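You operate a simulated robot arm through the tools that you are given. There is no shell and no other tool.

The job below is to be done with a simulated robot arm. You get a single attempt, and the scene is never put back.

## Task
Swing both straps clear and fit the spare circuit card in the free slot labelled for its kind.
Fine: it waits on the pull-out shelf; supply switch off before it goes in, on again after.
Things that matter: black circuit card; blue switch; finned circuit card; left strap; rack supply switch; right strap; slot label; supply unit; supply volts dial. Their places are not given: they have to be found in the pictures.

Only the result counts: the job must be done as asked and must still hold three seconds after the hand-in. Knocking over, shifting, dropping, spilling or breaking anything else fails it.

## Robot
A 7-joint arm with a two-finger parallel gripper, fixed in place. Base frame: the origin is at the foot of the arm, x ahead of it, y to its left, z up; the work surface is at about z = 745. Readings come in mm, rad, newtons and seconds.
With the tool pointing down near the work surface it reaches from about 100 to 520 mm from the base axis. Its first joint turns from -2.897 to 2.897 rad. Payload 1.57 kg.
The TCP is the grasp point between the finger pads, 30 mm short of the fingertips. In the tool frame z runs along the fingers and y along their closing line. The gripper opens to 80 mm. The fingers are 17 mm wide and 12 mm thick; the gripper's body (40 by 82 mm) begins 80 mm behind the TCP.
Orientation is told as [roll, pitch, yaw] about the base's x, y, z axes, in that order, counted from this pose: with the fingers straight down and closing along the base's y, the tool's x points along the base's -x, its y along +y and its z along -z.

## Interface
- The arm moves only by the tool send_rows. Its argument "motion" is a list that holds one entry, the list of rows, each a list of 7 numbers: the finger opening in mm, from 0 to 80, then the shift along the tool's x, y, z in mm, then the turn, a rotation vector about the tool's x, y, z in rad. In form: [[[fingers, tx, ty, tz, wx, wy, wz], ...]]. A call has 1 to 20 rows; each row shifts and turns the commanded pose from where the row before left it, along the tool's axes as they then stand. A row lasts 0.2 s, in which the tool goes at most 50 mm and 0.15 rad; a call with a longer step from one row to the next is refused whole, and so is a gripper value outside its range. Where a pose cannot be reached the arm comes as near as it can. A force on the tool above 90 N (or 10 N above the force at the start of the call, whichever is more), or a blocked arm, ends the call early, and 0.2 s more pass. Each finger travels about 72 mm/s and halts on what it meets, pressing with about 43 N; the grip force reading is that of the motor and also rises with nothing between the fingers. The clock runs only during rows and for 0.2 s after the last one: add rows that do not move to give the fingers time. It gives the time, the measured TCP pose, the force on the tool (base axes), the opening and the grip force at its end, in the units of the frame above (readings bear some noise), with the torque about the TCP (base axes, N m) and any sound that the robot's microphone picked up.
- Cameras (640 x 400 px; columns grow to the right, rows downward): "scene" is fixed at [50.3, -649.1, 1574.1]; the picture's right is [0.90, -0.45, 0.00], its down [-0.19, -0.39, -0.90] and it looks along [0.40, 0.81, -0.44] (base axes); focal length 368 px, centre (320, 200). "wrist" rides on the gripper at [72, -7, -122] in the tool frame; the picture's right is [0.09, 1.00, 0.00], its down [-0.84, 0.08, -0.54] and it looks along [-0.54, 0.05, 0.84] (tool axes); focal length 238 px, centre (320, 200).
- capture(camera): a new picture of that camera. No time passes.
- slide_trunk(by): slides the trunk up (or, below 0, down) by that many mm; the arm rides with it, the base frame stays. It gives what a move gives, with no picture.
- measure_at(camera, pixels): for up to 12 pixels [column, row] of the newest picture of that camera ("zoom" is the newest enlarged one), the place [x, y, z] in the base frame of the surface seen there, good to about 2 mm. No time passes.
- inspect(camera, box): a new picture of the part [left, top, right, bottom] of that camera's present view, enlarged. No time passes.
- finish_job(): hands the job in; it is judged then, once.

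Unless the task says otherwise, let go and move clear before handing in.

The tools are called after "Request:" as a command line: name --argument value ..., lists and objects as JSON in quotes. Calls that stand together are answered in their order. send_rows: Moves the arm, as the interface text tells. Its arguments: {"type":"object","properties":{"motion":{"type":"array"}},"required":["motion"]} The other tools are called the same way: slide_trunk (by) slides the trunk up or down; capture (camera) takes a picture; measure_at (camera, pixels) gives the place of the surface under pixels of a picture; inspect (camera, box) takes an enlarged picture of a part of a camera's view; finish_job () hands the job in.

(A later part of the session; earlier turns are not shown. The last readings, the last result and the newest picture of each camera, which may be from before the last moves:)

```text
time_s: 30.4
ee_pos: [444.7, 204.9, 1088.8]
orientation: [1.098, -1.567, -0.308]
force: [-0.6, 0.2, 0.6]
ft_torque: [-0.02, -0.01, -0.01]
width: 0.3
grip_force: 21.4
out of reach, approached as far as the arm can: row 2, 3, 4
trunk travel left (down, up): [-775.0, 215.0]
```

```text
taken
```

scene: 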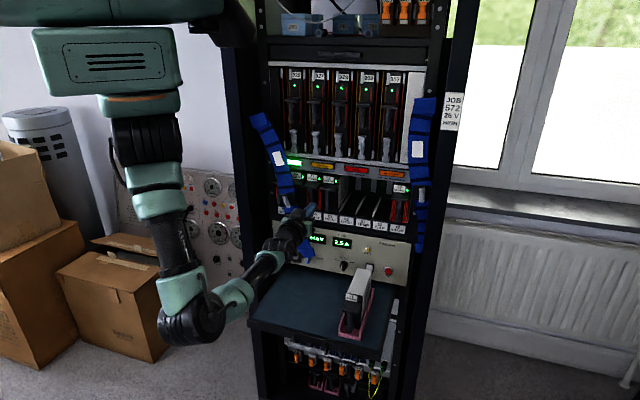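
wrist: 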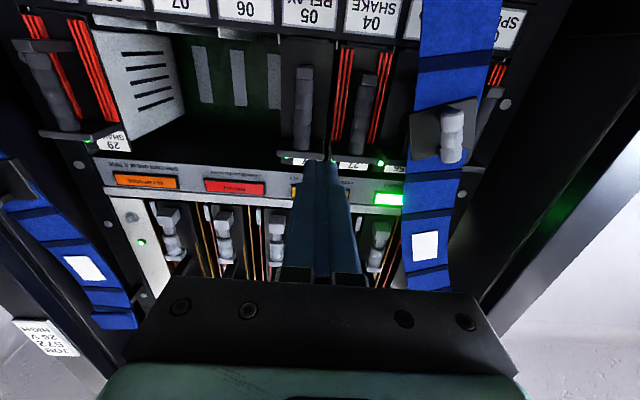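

The arm hit its inner reach limit at s≈170, depth 459. I'll raise the trunk 100 mm so the target sits lower relative to the shoulder, then try again.

Request:
slide_trunk --by 120

Request:
send_rows --motion '[[[0, 40, 0, 0, 0, 0, 0], [0, 40, 0, 0, 0, 0, 0], [0, 40, 0, 0, 0, 0, 0], [0, 20, 0, 0, 0, 0, 0], [0, 0, 20, 0, 0, 0, 0], [0, 0, 20, 0, 0, 0, 0], [0, 0, 20, 0, 0, 0, 0], [0, 0, 0, 0, 0, 0, 0]]]'

Request:
capture --camera "scene"

```text
time_s: 31.9
ee_pos: [445.7, 203.8, 1208.9]
orientation: [1.096, -1.566, -0.307]
force: [0.7, 0.3, -0.7]
ft_torque: [0.0, -0.02, -0.03]
width: 0.3
grip_force: 20.7
trunk travel left (down, up): [-895.0, 95.0]
```

```text
time_s: 33.7
ee_pos: [453.2, 198.4, 1069.6]
orientation: [1.407, -1.561, -0.61]
force: [0.8, 0.4, 0.1]
ft_torque: [-0.02, 0.01, -0.03]
width: 0.1
grip_force: 21.3
out of reach, approached as far as the arm can: row 2, 3, 5, 6, 7
trunk travel left (down, up): [-895.0, 95.0]
```

```text
taken
```

scene: 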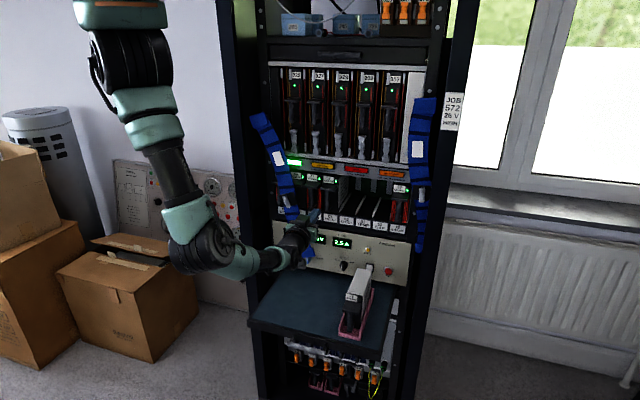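

The arm is still limited at s≈180, and raising the trunk made it worse because the wrist bends up too far against the forearm. I'll raise the hand relative to the shoulder and lower the trunk instead.

Request:
send_rows --motion '[[[0, -30, -10, 0, 0, 0, 0], [0, -40, -10, 0, 0, 0, 0], [0, -40, -10, 0, 0, 0, 0], [0, -40, -10, 0, 0, 0, 0], [0, -40, 0, 0, 0, 0, 0], [0, -40, 0, 0, 0, 0, 0], [0, -40, 0, 0, 0, 0, 0], [0, -30, 0, 0, 0, 0, 0], [0, 0, 0, 0, 0, 0, 0]]]'

```text
time_s: 35.7
ee_pos: [481.2, 170.2, 1370.0]
orientation: [1.056, -1.566, -0.265]
force: [-0.2, 0.5, 0.3]
ft_torque: [0.02, 0.02, -0.03]
width: 0.0
grip_force: 21.2
trunk travel left (down, up): [-895.0, 95.0]
```

The hand is at [481, 170, 1370] with free space below it. I'll lower the trunk 290 mm to bring it back to the strap handle's height.

Request:
slide_trunk --by -290

Request:
send_rows --motion '[[[0, 0, 20, 0, 0, 0, 0], [0, 0, 20, 0, 0, 0, 0], [0, 0, 20, 0, 0, 0, 0], [0, 0, 20, 0, 0, 0, 0], [0, 0, 20, 0, 0, 0, 0], [0, 0, 15, 0, 0, 0, 0], [0, 0, 0, 0, 0, 0, 0]]]'

Request:
capture --camera "scene"

Request:
capture --camera "wrist"

```text
time_s: 38.6
ee_pos: [481.6, 169.9, 1080.4]
orientation: [1.116, -1.568, -0.325]
force: [-0.4, -0.7, -0.1]
ft_torque: [0.01, 0.02, -0.04]
width: 0.0
grip_force: 21.1
trunk travel left (down, up): [-605.0, 385.0]
```

```text
time_s: 40.2
ee_pos: [413.5, 238.0, 1083.8]
orientation: [1.216, -1.565, -0.419]
force: [-0.5, -0.3, -0.4]
ft_torque: [-0.01, -0.01, -0.01]
width: 0.0
grip_force: 21.2
out of reach, approached as far as the arm can: row 5, 6
trunk travel left (down, up): [-605.0, 385.0]
```

```text
taken
```

scene: 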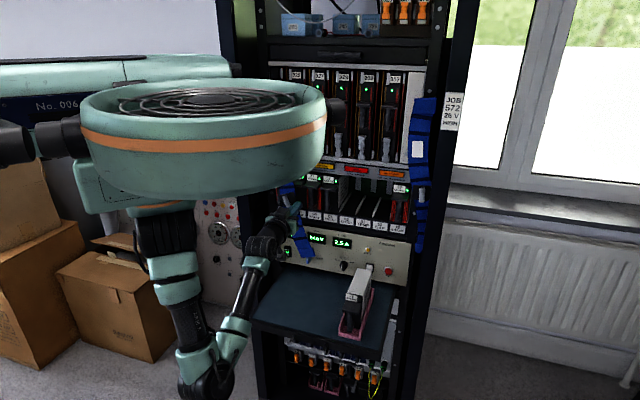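

```text
taken
```

wrist: 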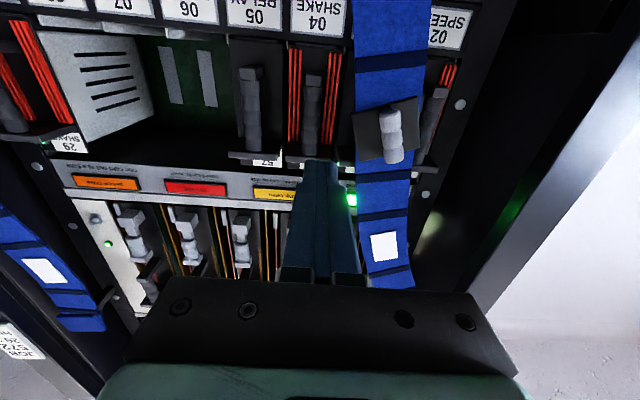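

Reach improved: the hand is now at s≈124, depth 461. Moving inwards should give more room, so I'll bring the closed fingertips to depth 528 just right of the left strap's bar, then try going left.

Request:
send_rows --motion '[[[0, 8, 0, 19, 0, 0, 0], [0, 8, 0, 18, 0, 0, 0], [0, 0, 8, 0, 0, 0, 0], [0, 0, 8, 0, 0, 0, 0], [0, 0, 8, 0, 0, 0, 0], [0, 0, 0, 0, 0, 0, 0]]]'

Request:
capture --camera "wrist"

Request:
inspect --camera "scene" --box '[240, 160, 360, 235]'

```text
time_s: 41.6
ee_pos: [414.1, 238.2, 1084.0]
orientation: [1.186, -1.566, -0.388]
force: [0.2, -0.5, 0.6]
ft_torque: [0.02, -0.01, 0.0]
width: 0.0
grip_force: 21.3
out of reach, approached as far as the arm can: row 1, 2, 3, 4, 5
trunk travel left (down, up): [-605.0, 385.0]
```

```text
taken
```

wrist: 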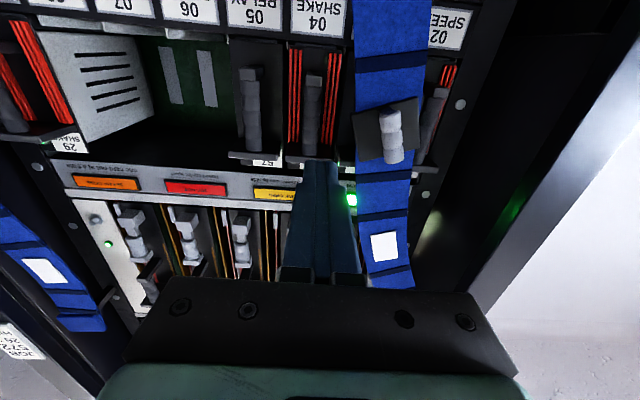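

```text
5.33 times, centred on (300, 198) of scene
```

zoom: 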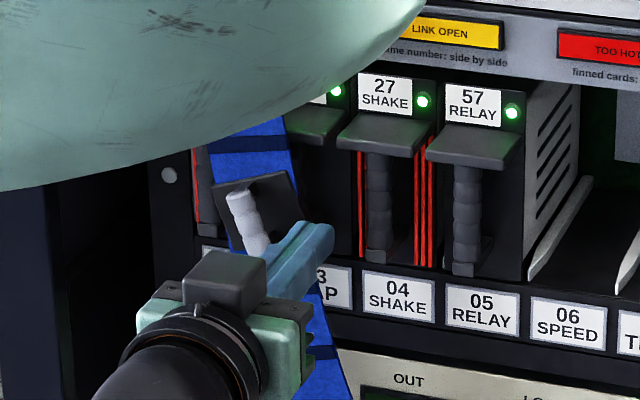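

Nothing moved: every row is out of reach, so some joint is at its stop. I'll measure the arm links in the scene picture to work out which.

Request:
capture --camera "scene"

Request:
measure_at --camera "scene" --pixels '[[165, 235], [175, 290], [185, 310], [195, 355], [205, 380], [230, 345], [245, 300], [255, 270], [265, 245], [280, 225], [222, 380], [130, 200]]'

```text
taken
```

scene: 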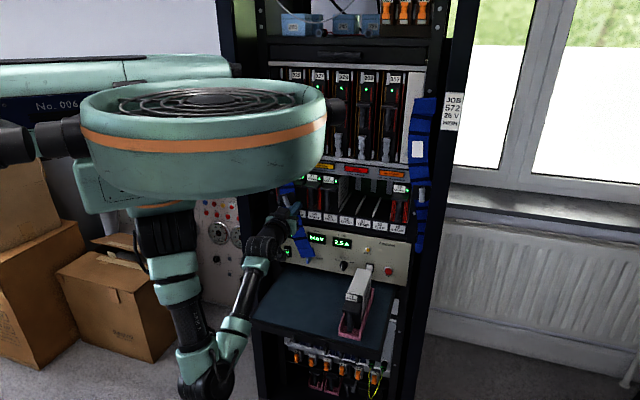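

```text
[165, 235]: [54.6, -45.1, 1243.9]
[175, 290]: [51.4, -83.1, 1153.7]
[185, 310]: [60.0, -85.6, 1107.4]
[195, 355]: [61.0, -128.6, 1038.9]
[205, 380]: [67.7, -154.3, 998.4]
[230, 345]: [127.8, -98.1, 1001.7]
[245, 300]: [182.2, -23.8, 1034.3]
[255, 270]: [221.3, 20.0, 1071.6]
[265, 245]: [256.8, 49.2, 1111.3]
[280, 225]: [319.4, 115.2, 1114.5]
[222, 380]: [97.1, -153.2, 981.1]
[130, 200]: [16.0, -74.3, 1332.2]
```

The elbow is low and folded (about [80, -130, 975]) and the level tool seems to jam the wrist on this side. I'll go back right, then try with the tool tilted 45° downwards, which should be a more comfortable posture near the left strap.

Request:
send_rows --motion '[[[0, 0, -20, 0, 0, 0, 0], [0, 0, -20, 0, 0, 0, 0], [0, 0, -20, 0, 0, 0, 0], [0, 0, -20, 0, 0, 0, 0], [0, 0, 0, 0, 0, 0.13, 0], [0, 0, 0, 0, 0, 0.13, 0], [0, 0, 0, 0, 0, 0.13, 0], [0, 0, 0, 0, 0, 0.13, 0], [0, 0, 0, 0, 0, 0.13, 0], [0, 0, 0, 0, 0, 0.135, 0], [0, 0, 0, 0, 0, 0, 0]]]'

Request:
capture --camera "scene"

Request:
capture --camera "wrist"

```text
time_s: 44.0
ee_pos: [471.3, 181.0, 1084.8]
orientation: [0.005, -0.784, 0.787]
force: [0.1, -0.2, 0.3]
ft_torque: [0.0, -0.02, 0.04]
width: 0.0
grip_force: 21.5
trunk travel left (down, up): [-605.0, 385.0]
```

```text
taken
```

scene: 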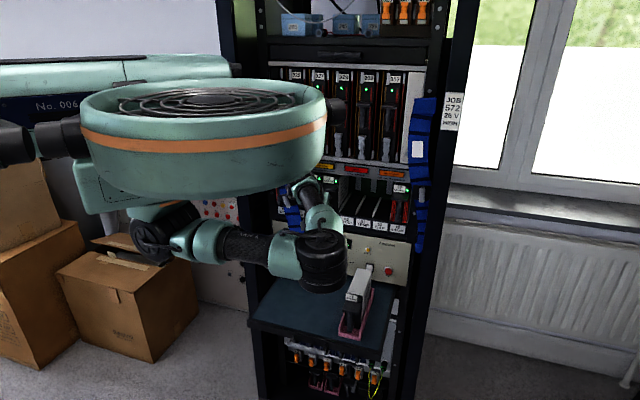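

```text
taken
```

wrist: 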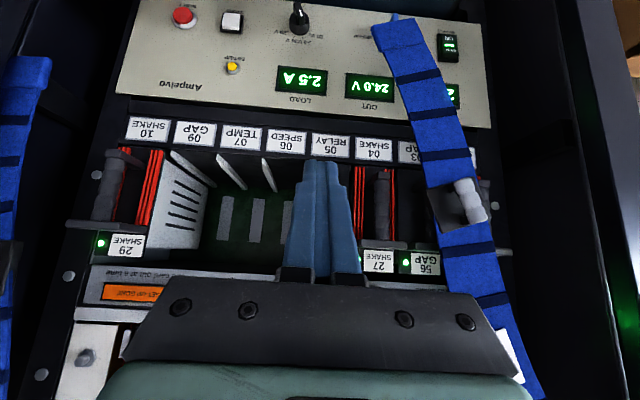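

The 45° tilt worked cleanly at [471, 181, 1085], and the wrist view shows the whole slot row. I'll slide left towards the right-hand side of the left strap's bar.

Request:
send_rows --motion '[[[0, 0, 20, 0, 0, 0, 0], [0, 0, 20, 0, 0, 0, 0], [0, 0, 20, 0, 0, 0, 0], [0, 0, 20, 0, 0, 0, 0], [0, 0, 22, 0, 0, 0, 0], [0, 0, 0, 0, 0, 0, 0]]]'

Request:
capture --camera "wrist"

Request:
capture --camera "scene"

```text
time_s: 45.4
ee_pos: [396.5, 252.1, 1084.1]
orientation: [0.004, -0.784, 0.788]
force: [0.0, 0.3, -0.1]
ft_torque: [-0.01, 0.0, -0.02]
width: 0.1
grip_force: 21.2
trunk travel left (down, up): [-605.0, 385.0]
```

```text
taken
```

wrist: 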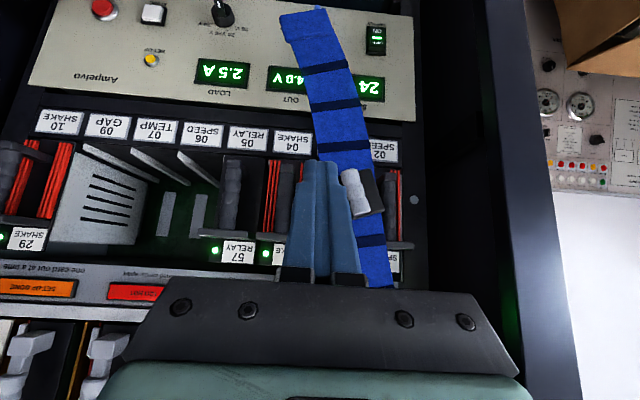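

```text
taken
```

scene: 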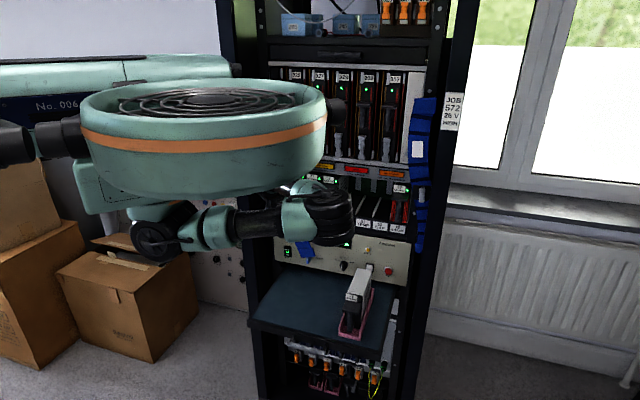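

The tool is at s≈102, depth 459, just to the right of the grey bar (wrist pixel 357,190). I'll re-measure the bar and plate from this close view before moving in.

Request:
inspect --camera "wrist" --box '[280, 120, 440, 220]'

Request:
measure_at --camera "wrist" --pixels '[[350, 175], [356, 190], [362, 208], [375, 185], [380, 205], [335, 125], [370, 240], [305, 25], [375, 45], [368, 30], [378, 57], [410, 245]]'

```text
4.00 times, centred on (360, 170) of wrist
```

zoom: 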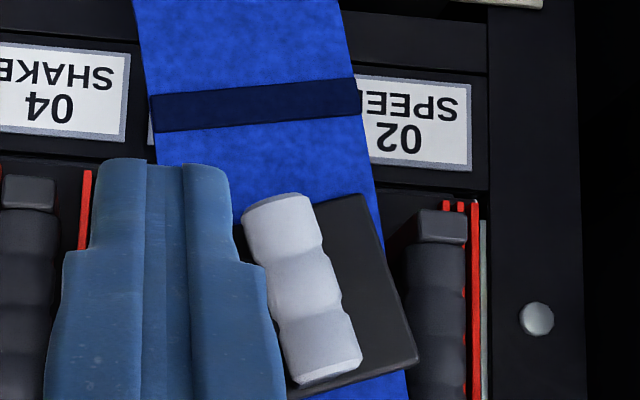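

```text
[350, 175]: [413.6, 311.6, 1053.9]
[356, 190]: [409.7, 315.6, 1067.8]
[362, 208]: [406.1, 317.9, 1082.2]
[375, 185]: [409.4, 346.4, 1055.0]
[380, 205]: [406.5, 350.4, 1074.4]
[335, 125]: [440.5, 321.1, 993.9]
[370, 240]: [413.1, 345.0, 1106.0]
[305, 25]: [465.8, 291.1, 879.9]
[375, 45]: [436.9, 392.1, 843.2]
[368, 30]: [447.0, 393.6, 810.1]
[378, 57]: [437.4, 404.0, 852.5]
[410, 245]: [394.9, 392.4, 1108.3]
```

The bar's centre line is at s≈66 for z 1068, and the closed fingers' left face is at s≈90, so I can go in without touching it. I'll advance 43 mm along the depth.

Request:
send_rows --motion '[[[0, -10.3, 0, 10.3, 0, 0, 0], [0, -10.3, 0, 10.3, 0, 0, 0], [0, -10, 0, 10, 0, 0, 0], [0, 0, 0, 0, 0, 0, 0]]]'

Request:
capture --camera "wrist"

```text
time_s: 46.4
ee_pos: [427.8, 282.1, 1084.3]
orientation: [0.004, -0.786, 0.787]
force: [-0.2, 0.0, 0.0]
ft_torque: [0.0, 0.0, 0.0]
width: 0.0
grip_force: 22.0
trunk travel left (down, up): [-605.0, 385.0]
```

```text
taken
```

wrist: 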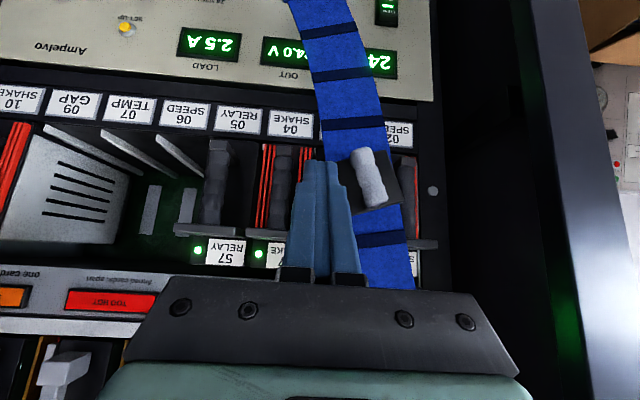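

The tips are in place at depth 502 (TCP) with zero force. I'll push left in small steps, following the arc slightly downwards.

Request:
send_rows --motion '[[[0, 0, 8, 0, 0, 0, 0], [0, 0, 8, 0, 0, 0, 0], [0, 1.8, 8, 1.8, 0, 0, 0], [0, 1.7, 8, 1.7, 0, 0, 0], [0, 1.6, 8, 1.6, 0, 0, 0], [0, 1.5, 8, 1.5, 0, 0, 0], [0, 0, 0, 0, 0, 0, 0]]]'

Request:
capture --camera "wrist"

```text
time_s: 48.0
ee_pos: [393.8, 317.7, 1075.3]
orientation: [0.005, -0.784, 0.788]
force: [0.3, 0.3, 1.0]
ft_torque: [-0.02, -0.01, 0.0]
width: 0.0
grip_force: 21.3
trunk travel left (down, up): [-605.0, 385.0]
```

```text
taken
```

wrist: 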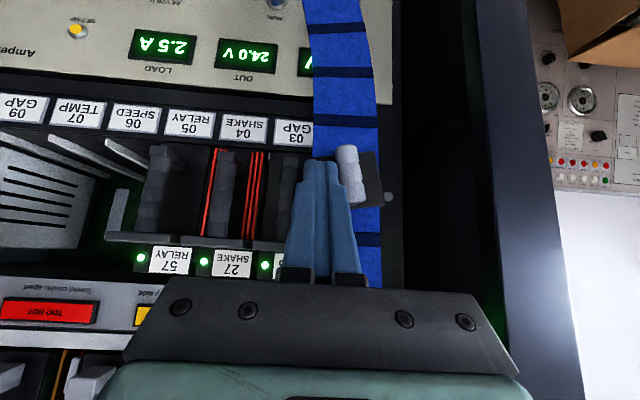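

The strap is following (tool at s≈54) with negligible force. I'll continue left to bring it vertical over the left post.

Request:
send_rows --motion '[[[0, 1.3, 8, 1.3, 0, 0, 0], [0, 1.1, 8, 1.1, 0, 0, 0], [0, 0.9, 8, 0.9, 0, 0, 0], [0, 0.7, 8, 0.7, 0, 0, 0], [0, 0.5, 8, 0.5, 0, 0, 0], [0, 0.3, 8, 0.3, 0, 0, 0], [0, 0, 8, 0, 0, 0, 0], [0, 0, 0, 0, 0, 0, 0]]]'

Request:
capture --camera "wrist"

Request:
capture --camera "scene"

```text
time_s: 49.8
ee_pos: [355.3, 357.4, 1070.9]
orientation: [0.005, -0.784, 0.786]
force: [0.7, -0.5, 0.0]
ft_torque: [0.03, -0.01, 0.0]
width: 0.0
grip_force: 20.9
trunk travel left (down, up): [-605.0, 385.0]
```

```text
taken
```

wrist: 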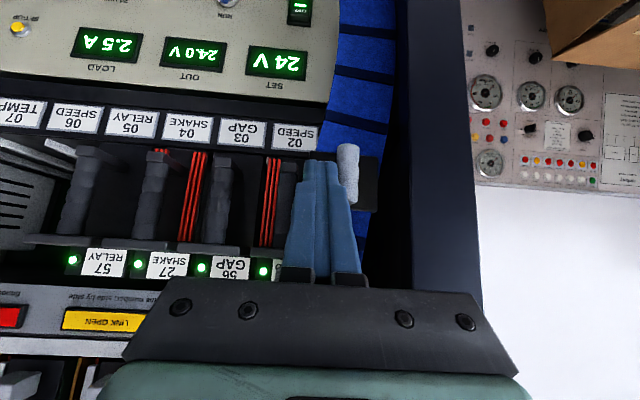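

```text
taken
```

scene: 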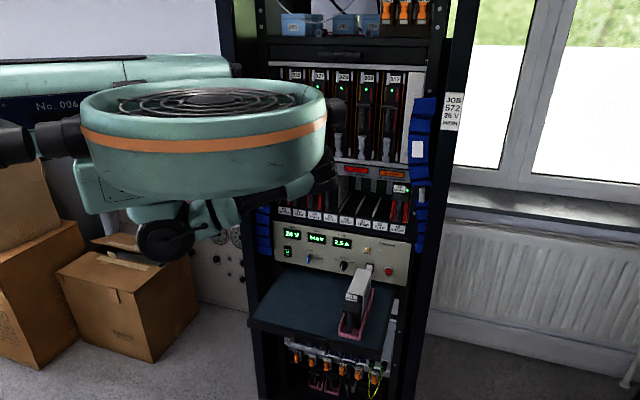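

The left strap is nearly vertical and the 02 and 03 labels plus the SET/OUT displays are now uncovered. I'll nudge it a little further to its stop while watching the force.

Request:
send_rows --motion '[[[0, 0, 5, 0, 0, 0, 0], [0, 0, 5, 0, 0, 0, 0], [0, 0, 5, 0, 0, 0, 0], [0, 0, 0, 0, 0, 0, 0]]]'

Request:
capture --camera "wrist"

Request:
inspect --camera "scene" --box '[240, 190, 420, 290]'

```text
time_s: 50.8
ee_pos: [343.1, 367.8, 1069.0]
orientation: [0.003, -0.783, 0.787]
force: [0.0, -1.0, -0.2]
ft_torque: [-0.03, -0.02, 0.02]
width: 0.2
grip_force: 21.5
trunk travel left (down, up): [-605.0, 385.0]
```

```text
taken
```

wrist: 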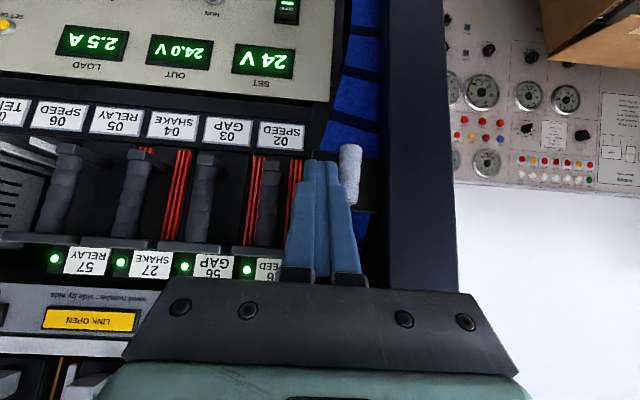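

```text
3.56 times, centred on (330, 240) of scene
```

zoom: 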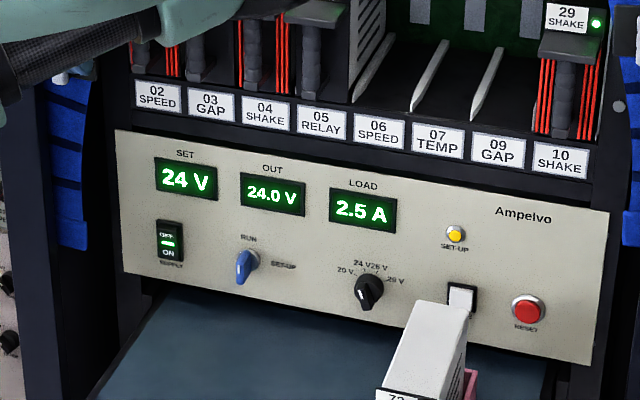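

The left strap now hangs over the left post, clear of the 02 SPEED label, with no force on the tool. I'll back the fingers straight out and check that it stays.

Request:
send_rows --motion '[[[0, 0, -3, 0, 0, 0, 0], [0, 11, 0, -11, 0, 0, 0], [0, 11, 0, -11, 0, 0, 0], [0, 11, 0, -11, 0, 0, 0], [0, 11, -10, -11, 0, 0, 0], [0, 0, 0, 0, 0, 0, 0]]]'

Request:
capture --camera "wrist"

Request:
inspect --camera "scene" --box '[270, 235, 350, 285]'

Request:
inspect --camera "scene" --box '[325, 225, 405, 275]'

```text
time_s: 52.2
ee_pos: [309.3, 313.6, 1069.9]
orientation: [0.003, -0.785, 0.786]
force: [-0.6, 0.2, 0.2]
ft_torque: [-0.03, 0.0, -0.05]
width: 0.0
grip_force: 21.6
trunk travel left (down, up): [-605.0, 385.0]
```

```text
taken
```

wrist: 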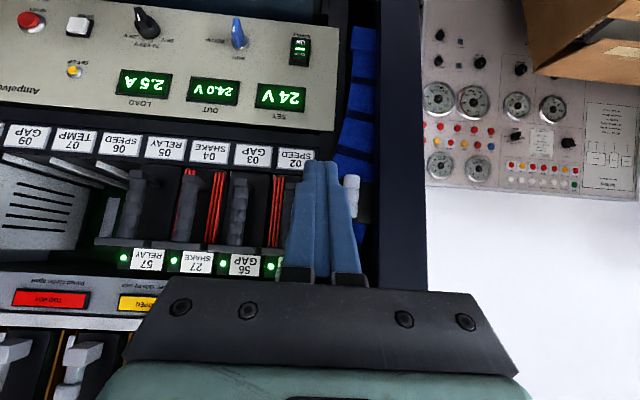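

```text
8.00 times, centred on (310, 260) of scene
```

zoom: 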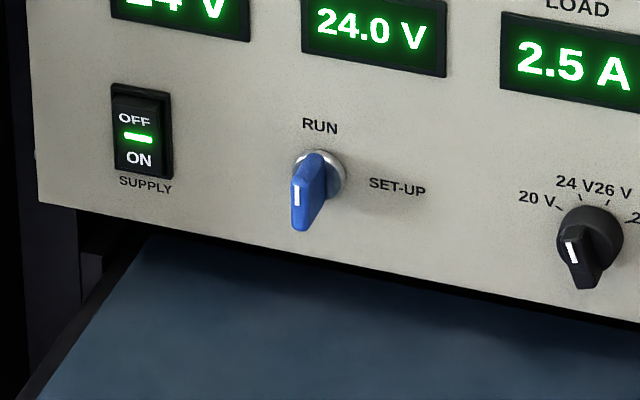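

```text
8.00 times, centred on (365, 250) of scene
```

zoom: 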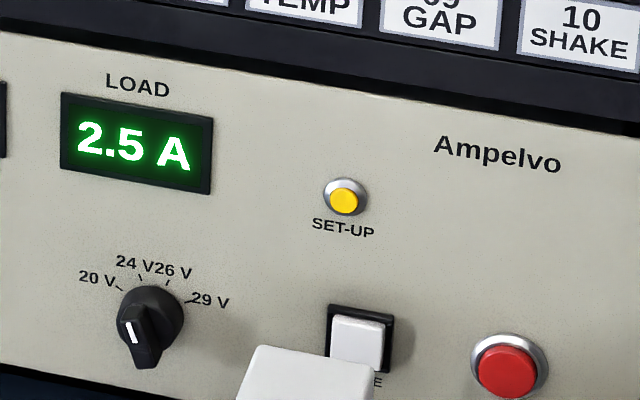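

Both straps stay clear, the blue switch points to RUN and the dial to 24 V; I will leave both untouched. Next I'll locate the SUPPLY rocker precisely (wrist pixel 300,50).

Request:
inspect --camera "wrist" --box '[220, 10, 340, 85]'

Request:
measure_at --camera "zoom" --pixels '[[428, 140], [428, 160], [428, 180], [428, 200], [425, 215], [425, 235], [425, 255], [410, 180], [445, 180], [380, 200], [470, 250], [425, 270]]'

```text
5.33 times, centred on (280, 48) of wrist
```

zoom: 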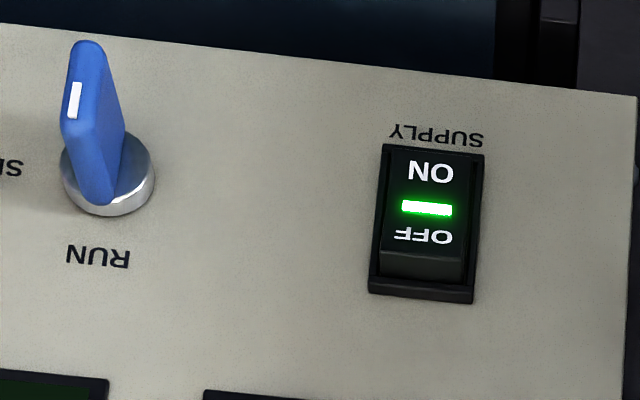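

```text
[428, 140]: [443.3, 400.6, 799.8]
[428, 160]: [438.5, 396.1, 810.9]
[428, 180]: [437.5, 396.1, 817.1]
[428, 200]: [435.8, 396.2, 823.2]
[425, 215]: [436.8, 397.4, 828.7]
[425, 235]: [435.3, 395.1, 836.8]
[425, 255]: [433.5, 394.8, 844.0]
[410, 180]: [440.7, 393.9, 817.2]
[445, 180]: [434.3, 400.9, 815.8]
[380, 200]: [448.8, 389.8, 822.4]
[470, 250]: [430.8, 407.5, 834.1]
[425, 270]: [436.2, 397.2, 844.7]
```

The rocker face runs from z≈805 (ON, pressed in at depth 590) to z≈844 (OFF, standing out at depth 586), centred at s≈28.5. I'll move in front of its upper half with fingers closed, staying well back for now.

Request:
send_rows --motion '[[[0, 0, -31.5, 0, 0, 0, 0], [0, 28, 0, 28, 0, 0, 0], [0, 28, 0, 28, 0, 0, 0], [0, 28, 0, 28, 0, 0, 0], [0, 28, 0, 28, 0, 0, 0], [0, 28, 0, 28, 0, 0, 0], [0, 13.4, 0, 13.4, 0, 0, 0], [0, 0, 0, 0, 0, 0, 0]]]'

Request:
capture --camera "wrist"

Request:
capture --camera "scene"

```text
time_s: 54.0
ee_pos: [333.4, 307.9, 914.9]
orientation: [0.001, -0.774, 0.783]
force: [1.0, 0.6, 0.6]
ft_torque: [-0.04, -0.02, 0.02]
width: 0.0
grip_force: 22.3
out of reach, approached as far as the arm can: row 5, 6, 7
trunk travel left (down, up): [-605.0, 385.0]
```

```text
taken
```

wrist: 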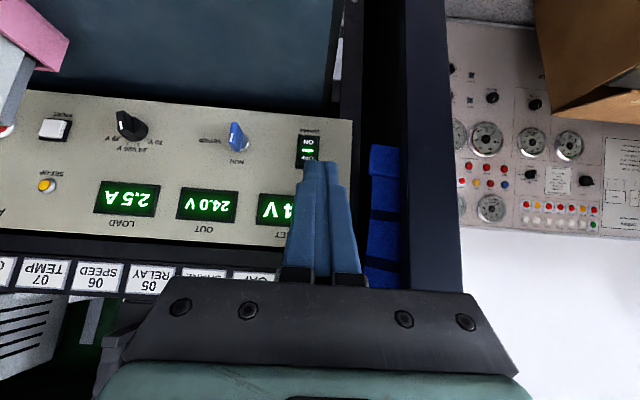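

```text
taken
```

scene: 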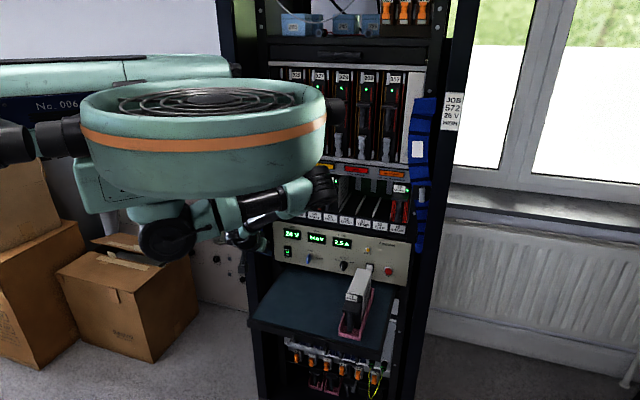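

The arm stopped at z≈915, so I'll use the trunk for the rest. First I'll check that the robot's big disc (scene pixel 325,120) has room beside the rack when it goes lower.

Request:
measure_at --camera "scene" --pixels '[[320, 150], [324, 110], [240, 185], [200, 195], [90, 140], [335, 110], [318, 180], [290, 195]]'

```text
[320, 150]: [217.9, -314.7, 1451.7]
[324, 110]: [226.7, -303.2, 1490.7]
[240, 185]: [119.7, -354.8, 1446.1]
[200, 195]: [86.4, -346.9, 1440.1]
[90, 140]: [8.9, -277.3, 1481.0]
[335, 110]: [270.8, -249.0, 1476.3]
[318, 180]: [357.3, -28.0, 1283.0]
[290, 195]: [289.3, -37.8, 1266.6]
```

The disc is well away from the rack (x≤230, y≈-300). I'll lower the trunk 62 mm and correct the sideways position to s≈28.5.

Request:
slide_trunk --by -62

Request:
send_rows --motion '[[[0, -17, -10.5, 17, 0, 0, 0], [0, -17, 0, 17, 0, 0, 0], [0, -17, 0, 17, 0, 0, 0], [0, 0, 0, 0, 0, 0, 0]]]'

Request:
capture --camera "wrist"

```text
time_s: 55.1
ee_pos: [333.3, 308.3, 851.9]
orientation: [0.0, -0.772, 0.784]
force: [0.4, -0.5, 0.3]
ft_torque: [-0.02, 0.0, -0.02]
width: 0.0
grip_force: 21.0
trunk travel left (down, up): [-543.0, 447.0]
```

```text
time_s: 56.1
ee_pos: [392.4, 354.4, 851.2]
orientation: [0.001, -0.773, 0.783]
force: [0.1, 0.1, -0.7]
ft_torque: [0.02, 0.05, 0.01]
width: 0.3
grip_force: 20.9
trunk travel left (down, up): [-543.0, 447.0]
```

```text
taken
```

wrist: 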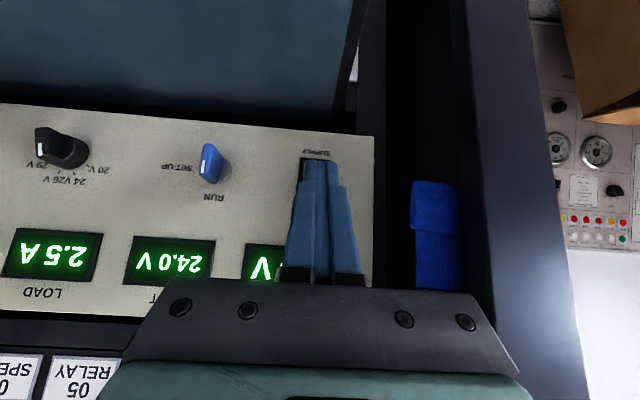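

The fingertips line up with the SUPPLY rocker at s≈27, aimed at about z 836 on the OFF half. I'll close the gap and press it in with small 3 mm steps.

Request:
send_rows --motion '[[[0, -10, 0, 10, 0, 0, 0], [0, -9.8, 0, 9.8, 0, 0, 0], [0, -2.1, 0, 2.1, 0, 0, 0], [0, -2.1, 0, 2.1, 0, 0, 0], [0, -2.1, 0, 2.1, 0, 0, 0], [0, 0, 0, 0, 0, 0, 0]]]'

Request:
inspect --camera "scene" --box '[265, 220, 365, 283]'

Request:
capture --camera "wrist"

```text
time_s: 57.5
ee_pos: [418.2, 377.4, 852.6]
orientation: [0.0, -0.773, 0.782]
force: [-2.4, -2.2, 1.3]
ft_torque: [-0.04, -0.01, 0.03]
width: 0.0
grip_force: 21.9
trunk travel left (down, up): [-543.0, 447.0]
```

```text
6.35 times, centred on (315, 252) of scene
```

zoom: 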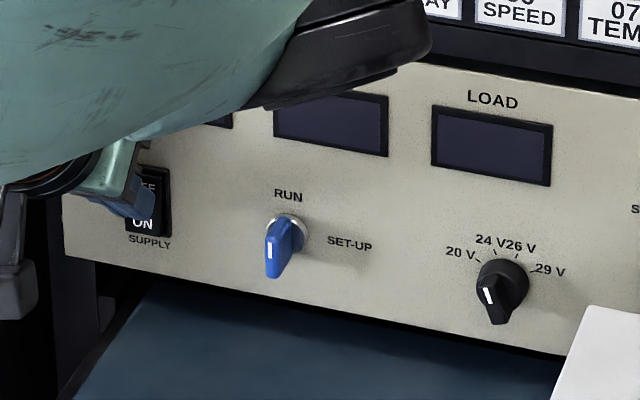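

```text
taken
```

wrist: 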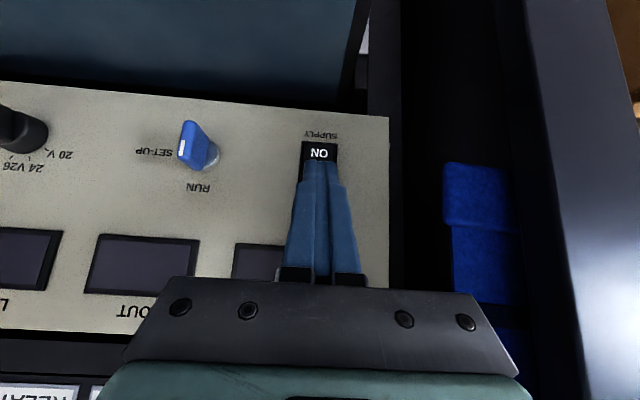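

All the supply displays went dark, so the rack supply is off; the dial and blue switch look unchanged. I'll back off, rise, and move right to look at the spare card on the shelf.

Request:
send_rows --motion '[[[0, 10, 0, -10, 0, 0, 0], [0, 16, 0, -16, 0, 0, 0], [0, 16, 0, -16, 0, 0, 0], [0, -28, 0, -28, 0, 0, 0], [0, -28, 0, -28, 0, 0, 0], [0, -28, 0, -28, 0, 0, 0], [0, 0, -40, 0, 0, 0, 0], [0, 0, -40, 0, 0, 0, 0], [0, 10, -40, -10, 0, 0, 0], [0, 10, -40, -10, 0, 0, 0], [0, 10, -40, -10, 0, 0, 0], [0, 15, -40, -15, 0, 0, 0], [0, 15, -40, -15, 0, 0, 0], [0, 0, 0, 0, 0, 0, 0]]]'

Request:
capture --camera "wrist"

Request:
capture --camera "scene"

```text
time_s: 60.5
ee_pos: [499.9, 98.0, 944.2]
orientation: [0.207, -0.79, 0.626]
force: [0.3, 0.0, 0.1]
ft_torque: [0.01, 0.03, -0.05]
width: 0.2
grip_force: 21.7
trunk travel left (down, up): [-543.0, 447.0]
stopped in row 14: the arm was blocked; the commanded pose is now the measured one
```

```text
taken
```

wrist: 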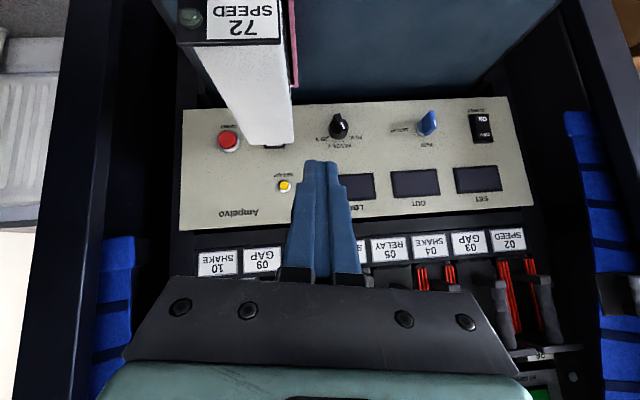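

```text
taken
```

scene: 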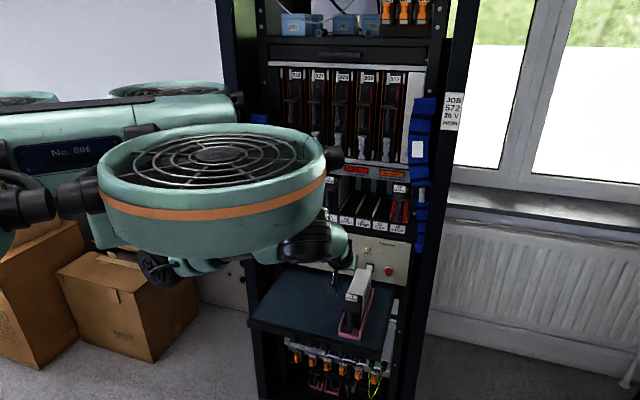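

The arm ran into a joint limit at [500, 98, 944], short of the view I wanted, though the card's "72 SPEED" face is visible at the top of the wrist picture. I'll rise a little and level the tool, which suits this side of the rack.

Request:
send_rows --motion '[[[0, -21.3, 4.3, -20.7, 0, 0, 0], [0, -21.3, 4.3, -20.7, 0, 0, 0], [0, 0, 0, 0, 0.00752, -0.1279, -0.0237], [0, 0, 0, 0, 0.00752, -0.1279, -0.0237], [0, 0, 0, 0, 0.00752, -0.1279, -0.0237], [0, 0, 0, 0, 0.00752, -0.1279, -0.0237], [0, 0, 0, 0, 0.00752, -0.1279, -0.0237], [0, 0, 0, 0, 0.00752, -0.1279, -0.0237], [0, 0, 0, 0, 0, 0, 0]]]'

Request:
capture --camera "wrist"

Request:
capture --camera "scene"

```text
time_s: 62.5
ee_pos: [498.8, 99.0, 997.9]
orientation: [-1.713, -1.562, 2.496]
force: [0.0, 0.2, -0.2]
ft_torque: [-0.01, -0.01, -0.02]
width: 0.1
grip_force: 21.7
out of reach, approached as far as the arm can: row 1, 3
trunk travel left (down, up): [-543.0, 447.0]
```

```text
taken
```

wrist: 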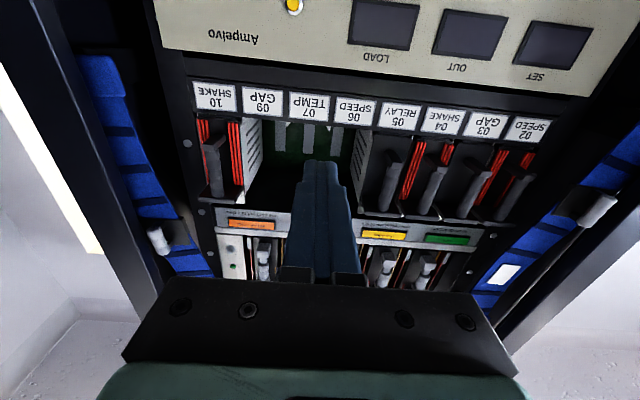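

```text
taken
```

scene: 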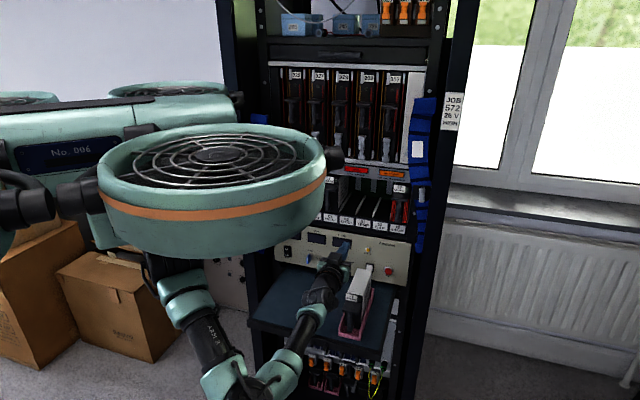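

The tool is now level at [499, 99, 998] with the slot row in full view. I'll zoom in and measure slot 06, its neighbours and the installed cards' handles for reference.

Request:
inspect --camera "wrist" --box '[170, 70, 410, 220]'

Request:
measure_at --camera "wrist" --pixels '[[215, 96], [262, 101], [309, 106], [354, 111], [399, 116], [444, 120], [488, 124], [532, 129]]'

Request:
measure_at --camera "scene" --pixels '[[235, 385], [275, 370], [300, 335], [310, 320], [320, 295], [335, 265], [345, 243], [252, 318], [380, 356], [362, 293], [300, 305], [220, 345]]'

```text
2.67 times, centred on (290, 145) of wrist
```

zoom: 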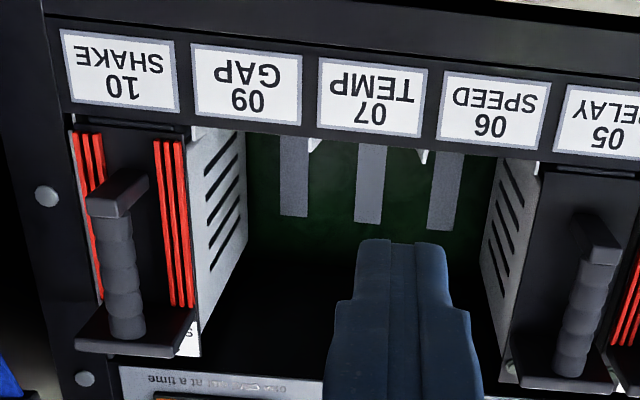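

```text
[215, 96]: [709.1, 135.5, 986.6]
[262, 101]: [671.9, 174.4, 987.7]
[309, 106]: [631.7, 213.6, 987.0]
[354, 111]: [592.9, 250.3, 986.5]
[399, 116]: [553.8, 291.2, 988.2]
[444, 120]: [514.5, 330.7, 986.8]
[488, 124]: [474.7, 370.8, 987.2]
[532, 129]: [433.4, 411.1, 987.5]
```

```text
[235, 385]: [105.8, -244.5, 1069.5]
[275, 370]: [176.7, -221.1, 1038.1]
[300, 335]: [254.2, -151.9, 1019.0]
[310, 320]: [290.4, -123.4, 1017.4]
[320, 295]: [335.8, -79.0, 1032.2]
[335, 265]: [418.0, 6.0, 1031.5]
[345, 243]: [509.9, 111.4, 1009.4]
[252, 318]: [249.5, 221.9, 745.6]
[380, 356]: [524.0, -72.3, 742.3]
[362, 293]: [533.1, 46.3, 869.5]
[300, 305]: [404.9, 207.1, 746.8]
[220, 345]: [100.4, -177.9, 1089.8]
```

Label centres give a slot pitch of about 55.6 mm, and slot 06 is centred at s≈240.4 with its label face at depth 596. Now I'll measure the spare card in an enlarged scene view.

Request:
inspect --camera "scene" --box '[325, 260, 395, 345]'

Request:
inspect --camera "scene" --box '[335, 280, 375, 345]'

```text
4.71 times, centred on (360, 302) of scene
```

zoom: 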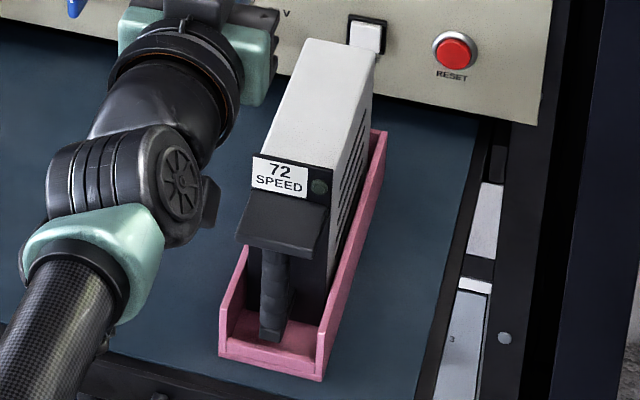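

```text
6.15 times, centred on (355, 312) of scene
```

zoom: 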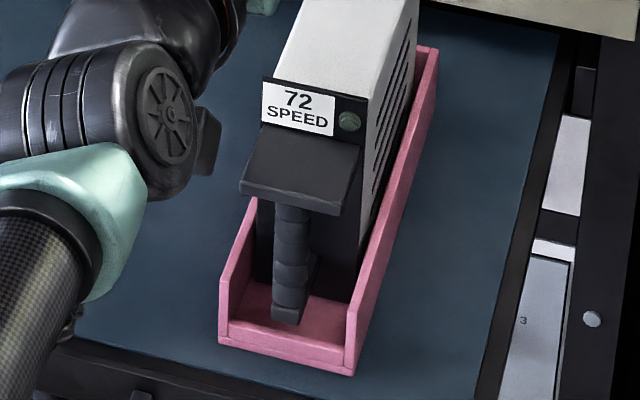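

The spare has a plain black front with a ledge above a vertical bar handle, standing in a low-walled pink tray. I'll measure its features on this zoom.

Request:
measure_at --camera "zoom" --pixels '[[265, 100], [333, 110], [365, 105], [300, 105], [243, 190], [338, 205], [262, 140], [355, 150], [290, 215], [290, 250], [288, 285], [285, 315]]'

Request:
measure_at --camera "zoom" --pixels '[[330, 40], [300, 60], [360, 70], [315, 10], [400, 10], [230, 340], [350, 370], [222, 290], [350, 330], [430, 60], [312, 240], [275, 250]]'

```text
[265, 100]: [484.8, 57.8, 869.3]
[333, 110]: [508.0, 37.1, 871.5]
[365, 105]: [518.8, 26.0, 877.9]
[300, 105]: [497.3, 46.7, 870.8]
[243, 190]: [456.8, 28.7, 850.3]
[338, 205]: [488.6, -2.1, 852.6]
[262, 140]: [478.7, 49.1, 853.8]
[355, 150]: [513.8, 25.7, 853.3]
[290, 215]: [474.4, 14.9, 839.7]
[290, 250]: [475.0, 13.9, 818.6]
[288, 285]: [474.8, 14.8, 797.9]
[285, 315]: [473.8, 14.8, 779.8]
```

```text
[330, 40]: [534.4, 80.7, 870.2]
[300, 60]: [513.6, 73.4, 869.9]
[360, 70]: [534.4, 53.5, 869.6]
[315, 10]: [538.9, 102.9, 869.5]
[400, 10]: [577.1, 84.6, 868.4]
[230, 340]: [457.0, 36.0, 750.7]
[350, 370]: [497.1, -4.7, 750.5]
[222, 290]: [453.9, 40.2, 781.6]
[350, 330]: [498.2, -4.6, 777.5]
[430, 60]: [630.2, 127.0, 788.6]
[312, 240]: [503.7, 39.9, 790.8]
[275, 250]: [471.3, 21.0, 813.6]
```

The bar is centred at s≈325 with its front at depth 346 from z 775 up to the ledge at z≈846, and the card is about 48 mm wide, centred at s≈324. I'll measure the same features on an installed card to get the exact offset to the seated position.

Request:
inspect --camera "scene" --box '[370, 170, 420, 235]'

Request:
measure_at --camera "wrist" --pixels '[[212, 150], [214, 165], [216, 180], [218, 195], [200, 202], [232, 204], [217, 202], [208, 145], [225, 140]]'

Request:
measure_at --camera "wrist" --pixels '[[396, 165], [391, 180], [388, 195], [385, 205], [366, 212], [402, 216], [364, 200], [360, 150], [375, 160], [263, 130], [330, 128], [380, 132]]'

```text
6.15 times, centred on (395, 202) of scene
```

zoom: 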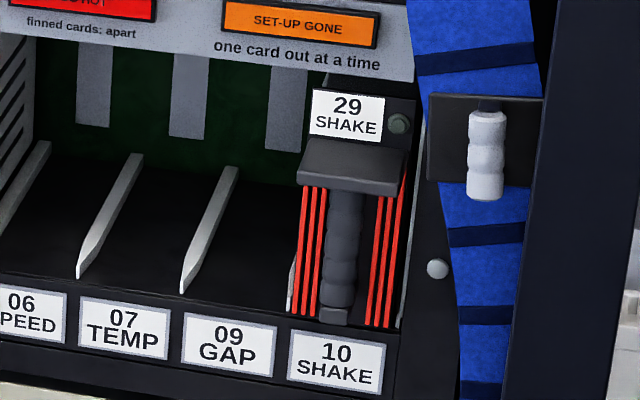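

```text
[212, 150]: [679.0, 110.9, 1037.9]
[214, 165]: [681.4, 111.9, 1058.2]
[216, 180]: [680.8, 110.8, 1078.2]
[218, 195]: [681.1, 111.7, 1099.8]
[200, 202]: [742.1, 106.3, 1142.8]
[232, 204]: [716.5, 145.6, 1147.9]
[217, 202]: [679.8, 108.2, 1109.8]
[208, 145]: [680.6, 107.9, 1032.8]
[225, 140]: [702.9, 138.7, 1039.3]
```

```text
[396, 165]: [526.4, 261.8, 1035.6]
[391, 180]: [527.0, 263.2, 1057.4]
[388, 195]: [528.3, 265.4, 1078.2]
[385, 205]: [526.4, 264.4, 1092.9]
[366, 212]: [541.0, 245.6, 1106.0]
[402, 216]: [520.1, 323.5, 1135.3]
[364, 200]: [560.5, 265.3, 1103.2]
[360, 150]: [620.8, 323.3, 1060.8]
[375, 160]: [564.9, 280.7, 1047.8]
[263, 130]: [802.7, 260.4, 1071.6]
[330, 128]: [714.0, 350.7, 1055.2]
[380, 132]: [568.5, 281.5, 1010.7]
```

Installed bars have their fronts at depth ≈559.5 and sit on their slot centres. I'll measure ledge, label and bar heights on card 29, plus the guide rails beside slot 06, in this scene zoom.

Request:
measure_at --camera "zoom" --pixels '[[347, 105], [320, 125], [400, 125], [300, 178], [402, 190], [350, 165], [342, 210], [340, 250], [338, 290], [333, 315], [312, 92], [415, 100]]'

Request:
measure_at --camera "zoom" --pixels '[[80, 272], [78, 262], [110, 215], [138, 158], [185, 288], [187, 270], [212, 225], [234, 170], [5, 228], [25, 190], [45, 148], [130, 280]]'

Request:
inspect --camera "scene" --box '[320, 165, 380, 235]'

```text
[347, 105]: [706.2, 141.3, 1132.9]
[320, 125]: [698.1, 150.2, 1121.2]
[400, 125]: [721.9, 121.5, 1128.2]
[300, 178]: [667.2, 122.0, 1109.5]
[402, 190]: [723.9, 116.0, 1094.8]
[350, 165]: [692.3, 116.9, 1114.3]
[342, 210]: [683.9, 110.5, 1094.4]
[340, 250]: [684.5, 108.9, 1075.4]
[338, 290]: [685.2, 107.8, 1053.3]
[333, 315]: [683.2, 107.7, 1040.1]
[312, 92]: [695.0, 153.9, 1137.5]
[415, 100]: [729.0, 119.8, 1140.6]
```

```text
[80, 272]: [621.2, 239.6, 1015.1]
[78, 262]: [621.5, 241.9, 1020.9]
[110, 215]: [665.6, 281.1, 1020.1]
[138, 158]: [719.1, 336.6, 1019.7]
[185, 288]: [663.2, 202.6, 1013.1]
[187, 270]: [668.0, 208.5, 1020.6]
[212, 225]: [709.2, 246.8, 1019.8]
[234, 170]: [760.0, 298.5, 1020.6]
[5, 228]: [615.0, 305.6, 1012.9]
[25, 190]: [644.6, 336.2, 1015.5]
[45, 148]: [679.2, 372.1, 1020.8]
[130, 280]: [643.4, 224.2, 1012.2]
```

```text
5.71 times, centred on (350, 200) of scene
```

zoom: 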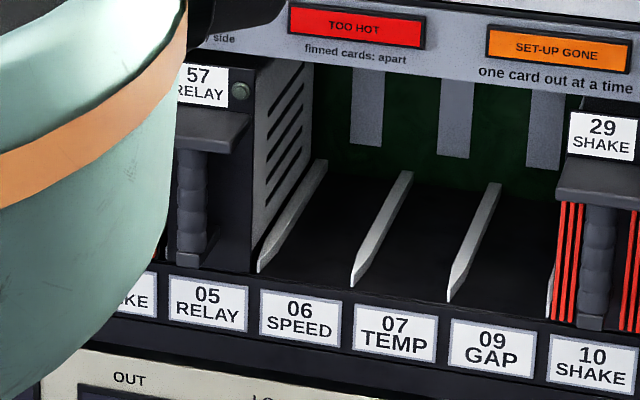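

The seated offset from the card's present place works out to about +214.3 in depth, +260 in height and -84 sideways, ending with the bar at s≈241. I'll move in front of the spare card's handle with the fingers part open, still up high.

Request:
send_rows --motion '[[[40, 0, -10.6, -32, 0, 0, 0], [40, 0, -10.6, -32, 0, 0, 0], [40, 0, -10.6, -32, 0, 0, 0], [40, 0, -10.5, -32, 0, 0, 0], [40, 0, 0, 0, 0, 0, 0]]]'

Request:
capture --camera "scene"

```text
time_s: 63.6
ee_pos: [435.0, -21.6, 999.5]
orientation: [-1.545, -1.563, 2.329]
force: [-1.1, -0.3, -0.1]
ft_torque: [0.02, -0.01, 0.03]
width: 40.0
grip_force: 0.1
trunk travel left (down, up): [-543.0, 447.0]
```

```text
taken
```

scene: 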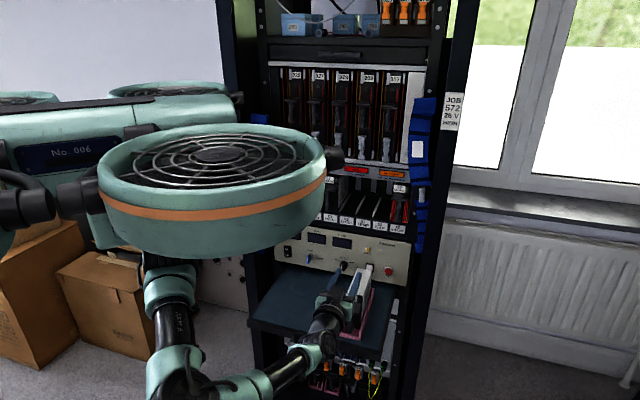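

The tool is in front of the card at depth 292, s≈323. I'll lower the trunk 166 mm to bring the fingers just under the ledge height.

Request:
slide_trunk --by -166

Request:
capture --camera "wrist"

Request:
capture --camera "scene"

```text
time_s: 65.5
ee_pos: [435.4, -21.5, 833.5]
orientation: [-1.524, -1.562, 2.307]
force: [0.3, -0.5, 0.0]
ft_torque: [-0.01, 0.02, 0.04]
width: 40.3
grip_force: 0.0
trunk travel left (down, up): [-377.0, 613.0]
```

```text
taken
```

wrist: 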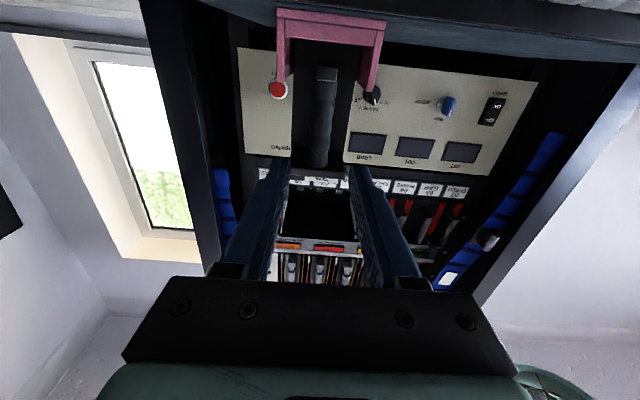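

```text
taken
```

scene: 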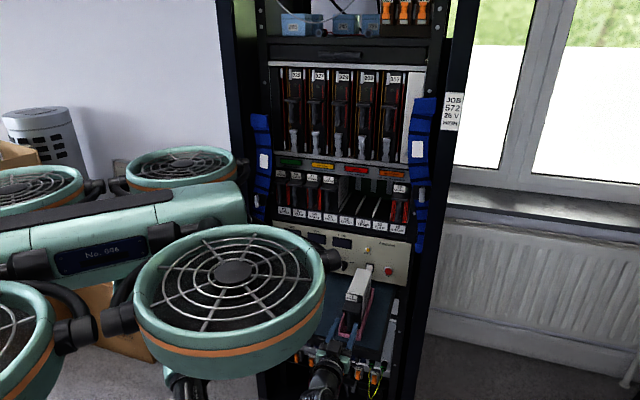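

The wrist view shows the bar (322,120) between the open fingers, under the dark ledge. I'll zoom in and measure to centre the grip.

Request:
inspect --camera "wrist" --box '[250, 50, 390, 210]'

Request:
measure_at --camera "wrist" --pixels '[[325, 75], [323, 100], [320, 125], [318, 150], [317, 162], [300, 165], [340, 165], [300, 185], [312, 125], [330, 125], [340, 125], [330, 50]]'

```text
2.50 times, centred on (320, 130) of wrist
```

zoom: 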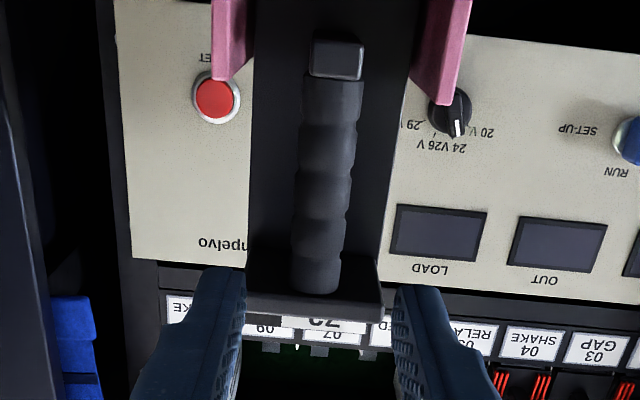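

```text
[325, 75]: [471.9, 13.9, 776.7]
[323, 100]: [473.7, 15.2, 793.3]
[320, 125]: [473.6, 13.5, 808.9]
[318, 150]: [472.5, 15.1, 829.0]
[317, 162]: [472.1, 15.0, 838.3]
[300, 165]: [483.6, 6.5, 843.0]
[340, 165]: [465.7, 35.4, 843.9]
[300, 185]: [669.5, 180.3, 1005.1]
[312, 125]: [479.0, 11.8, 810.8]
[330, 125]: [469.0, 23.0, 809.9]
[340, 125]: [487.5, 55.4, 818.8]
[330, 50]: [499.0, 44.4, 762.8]
```

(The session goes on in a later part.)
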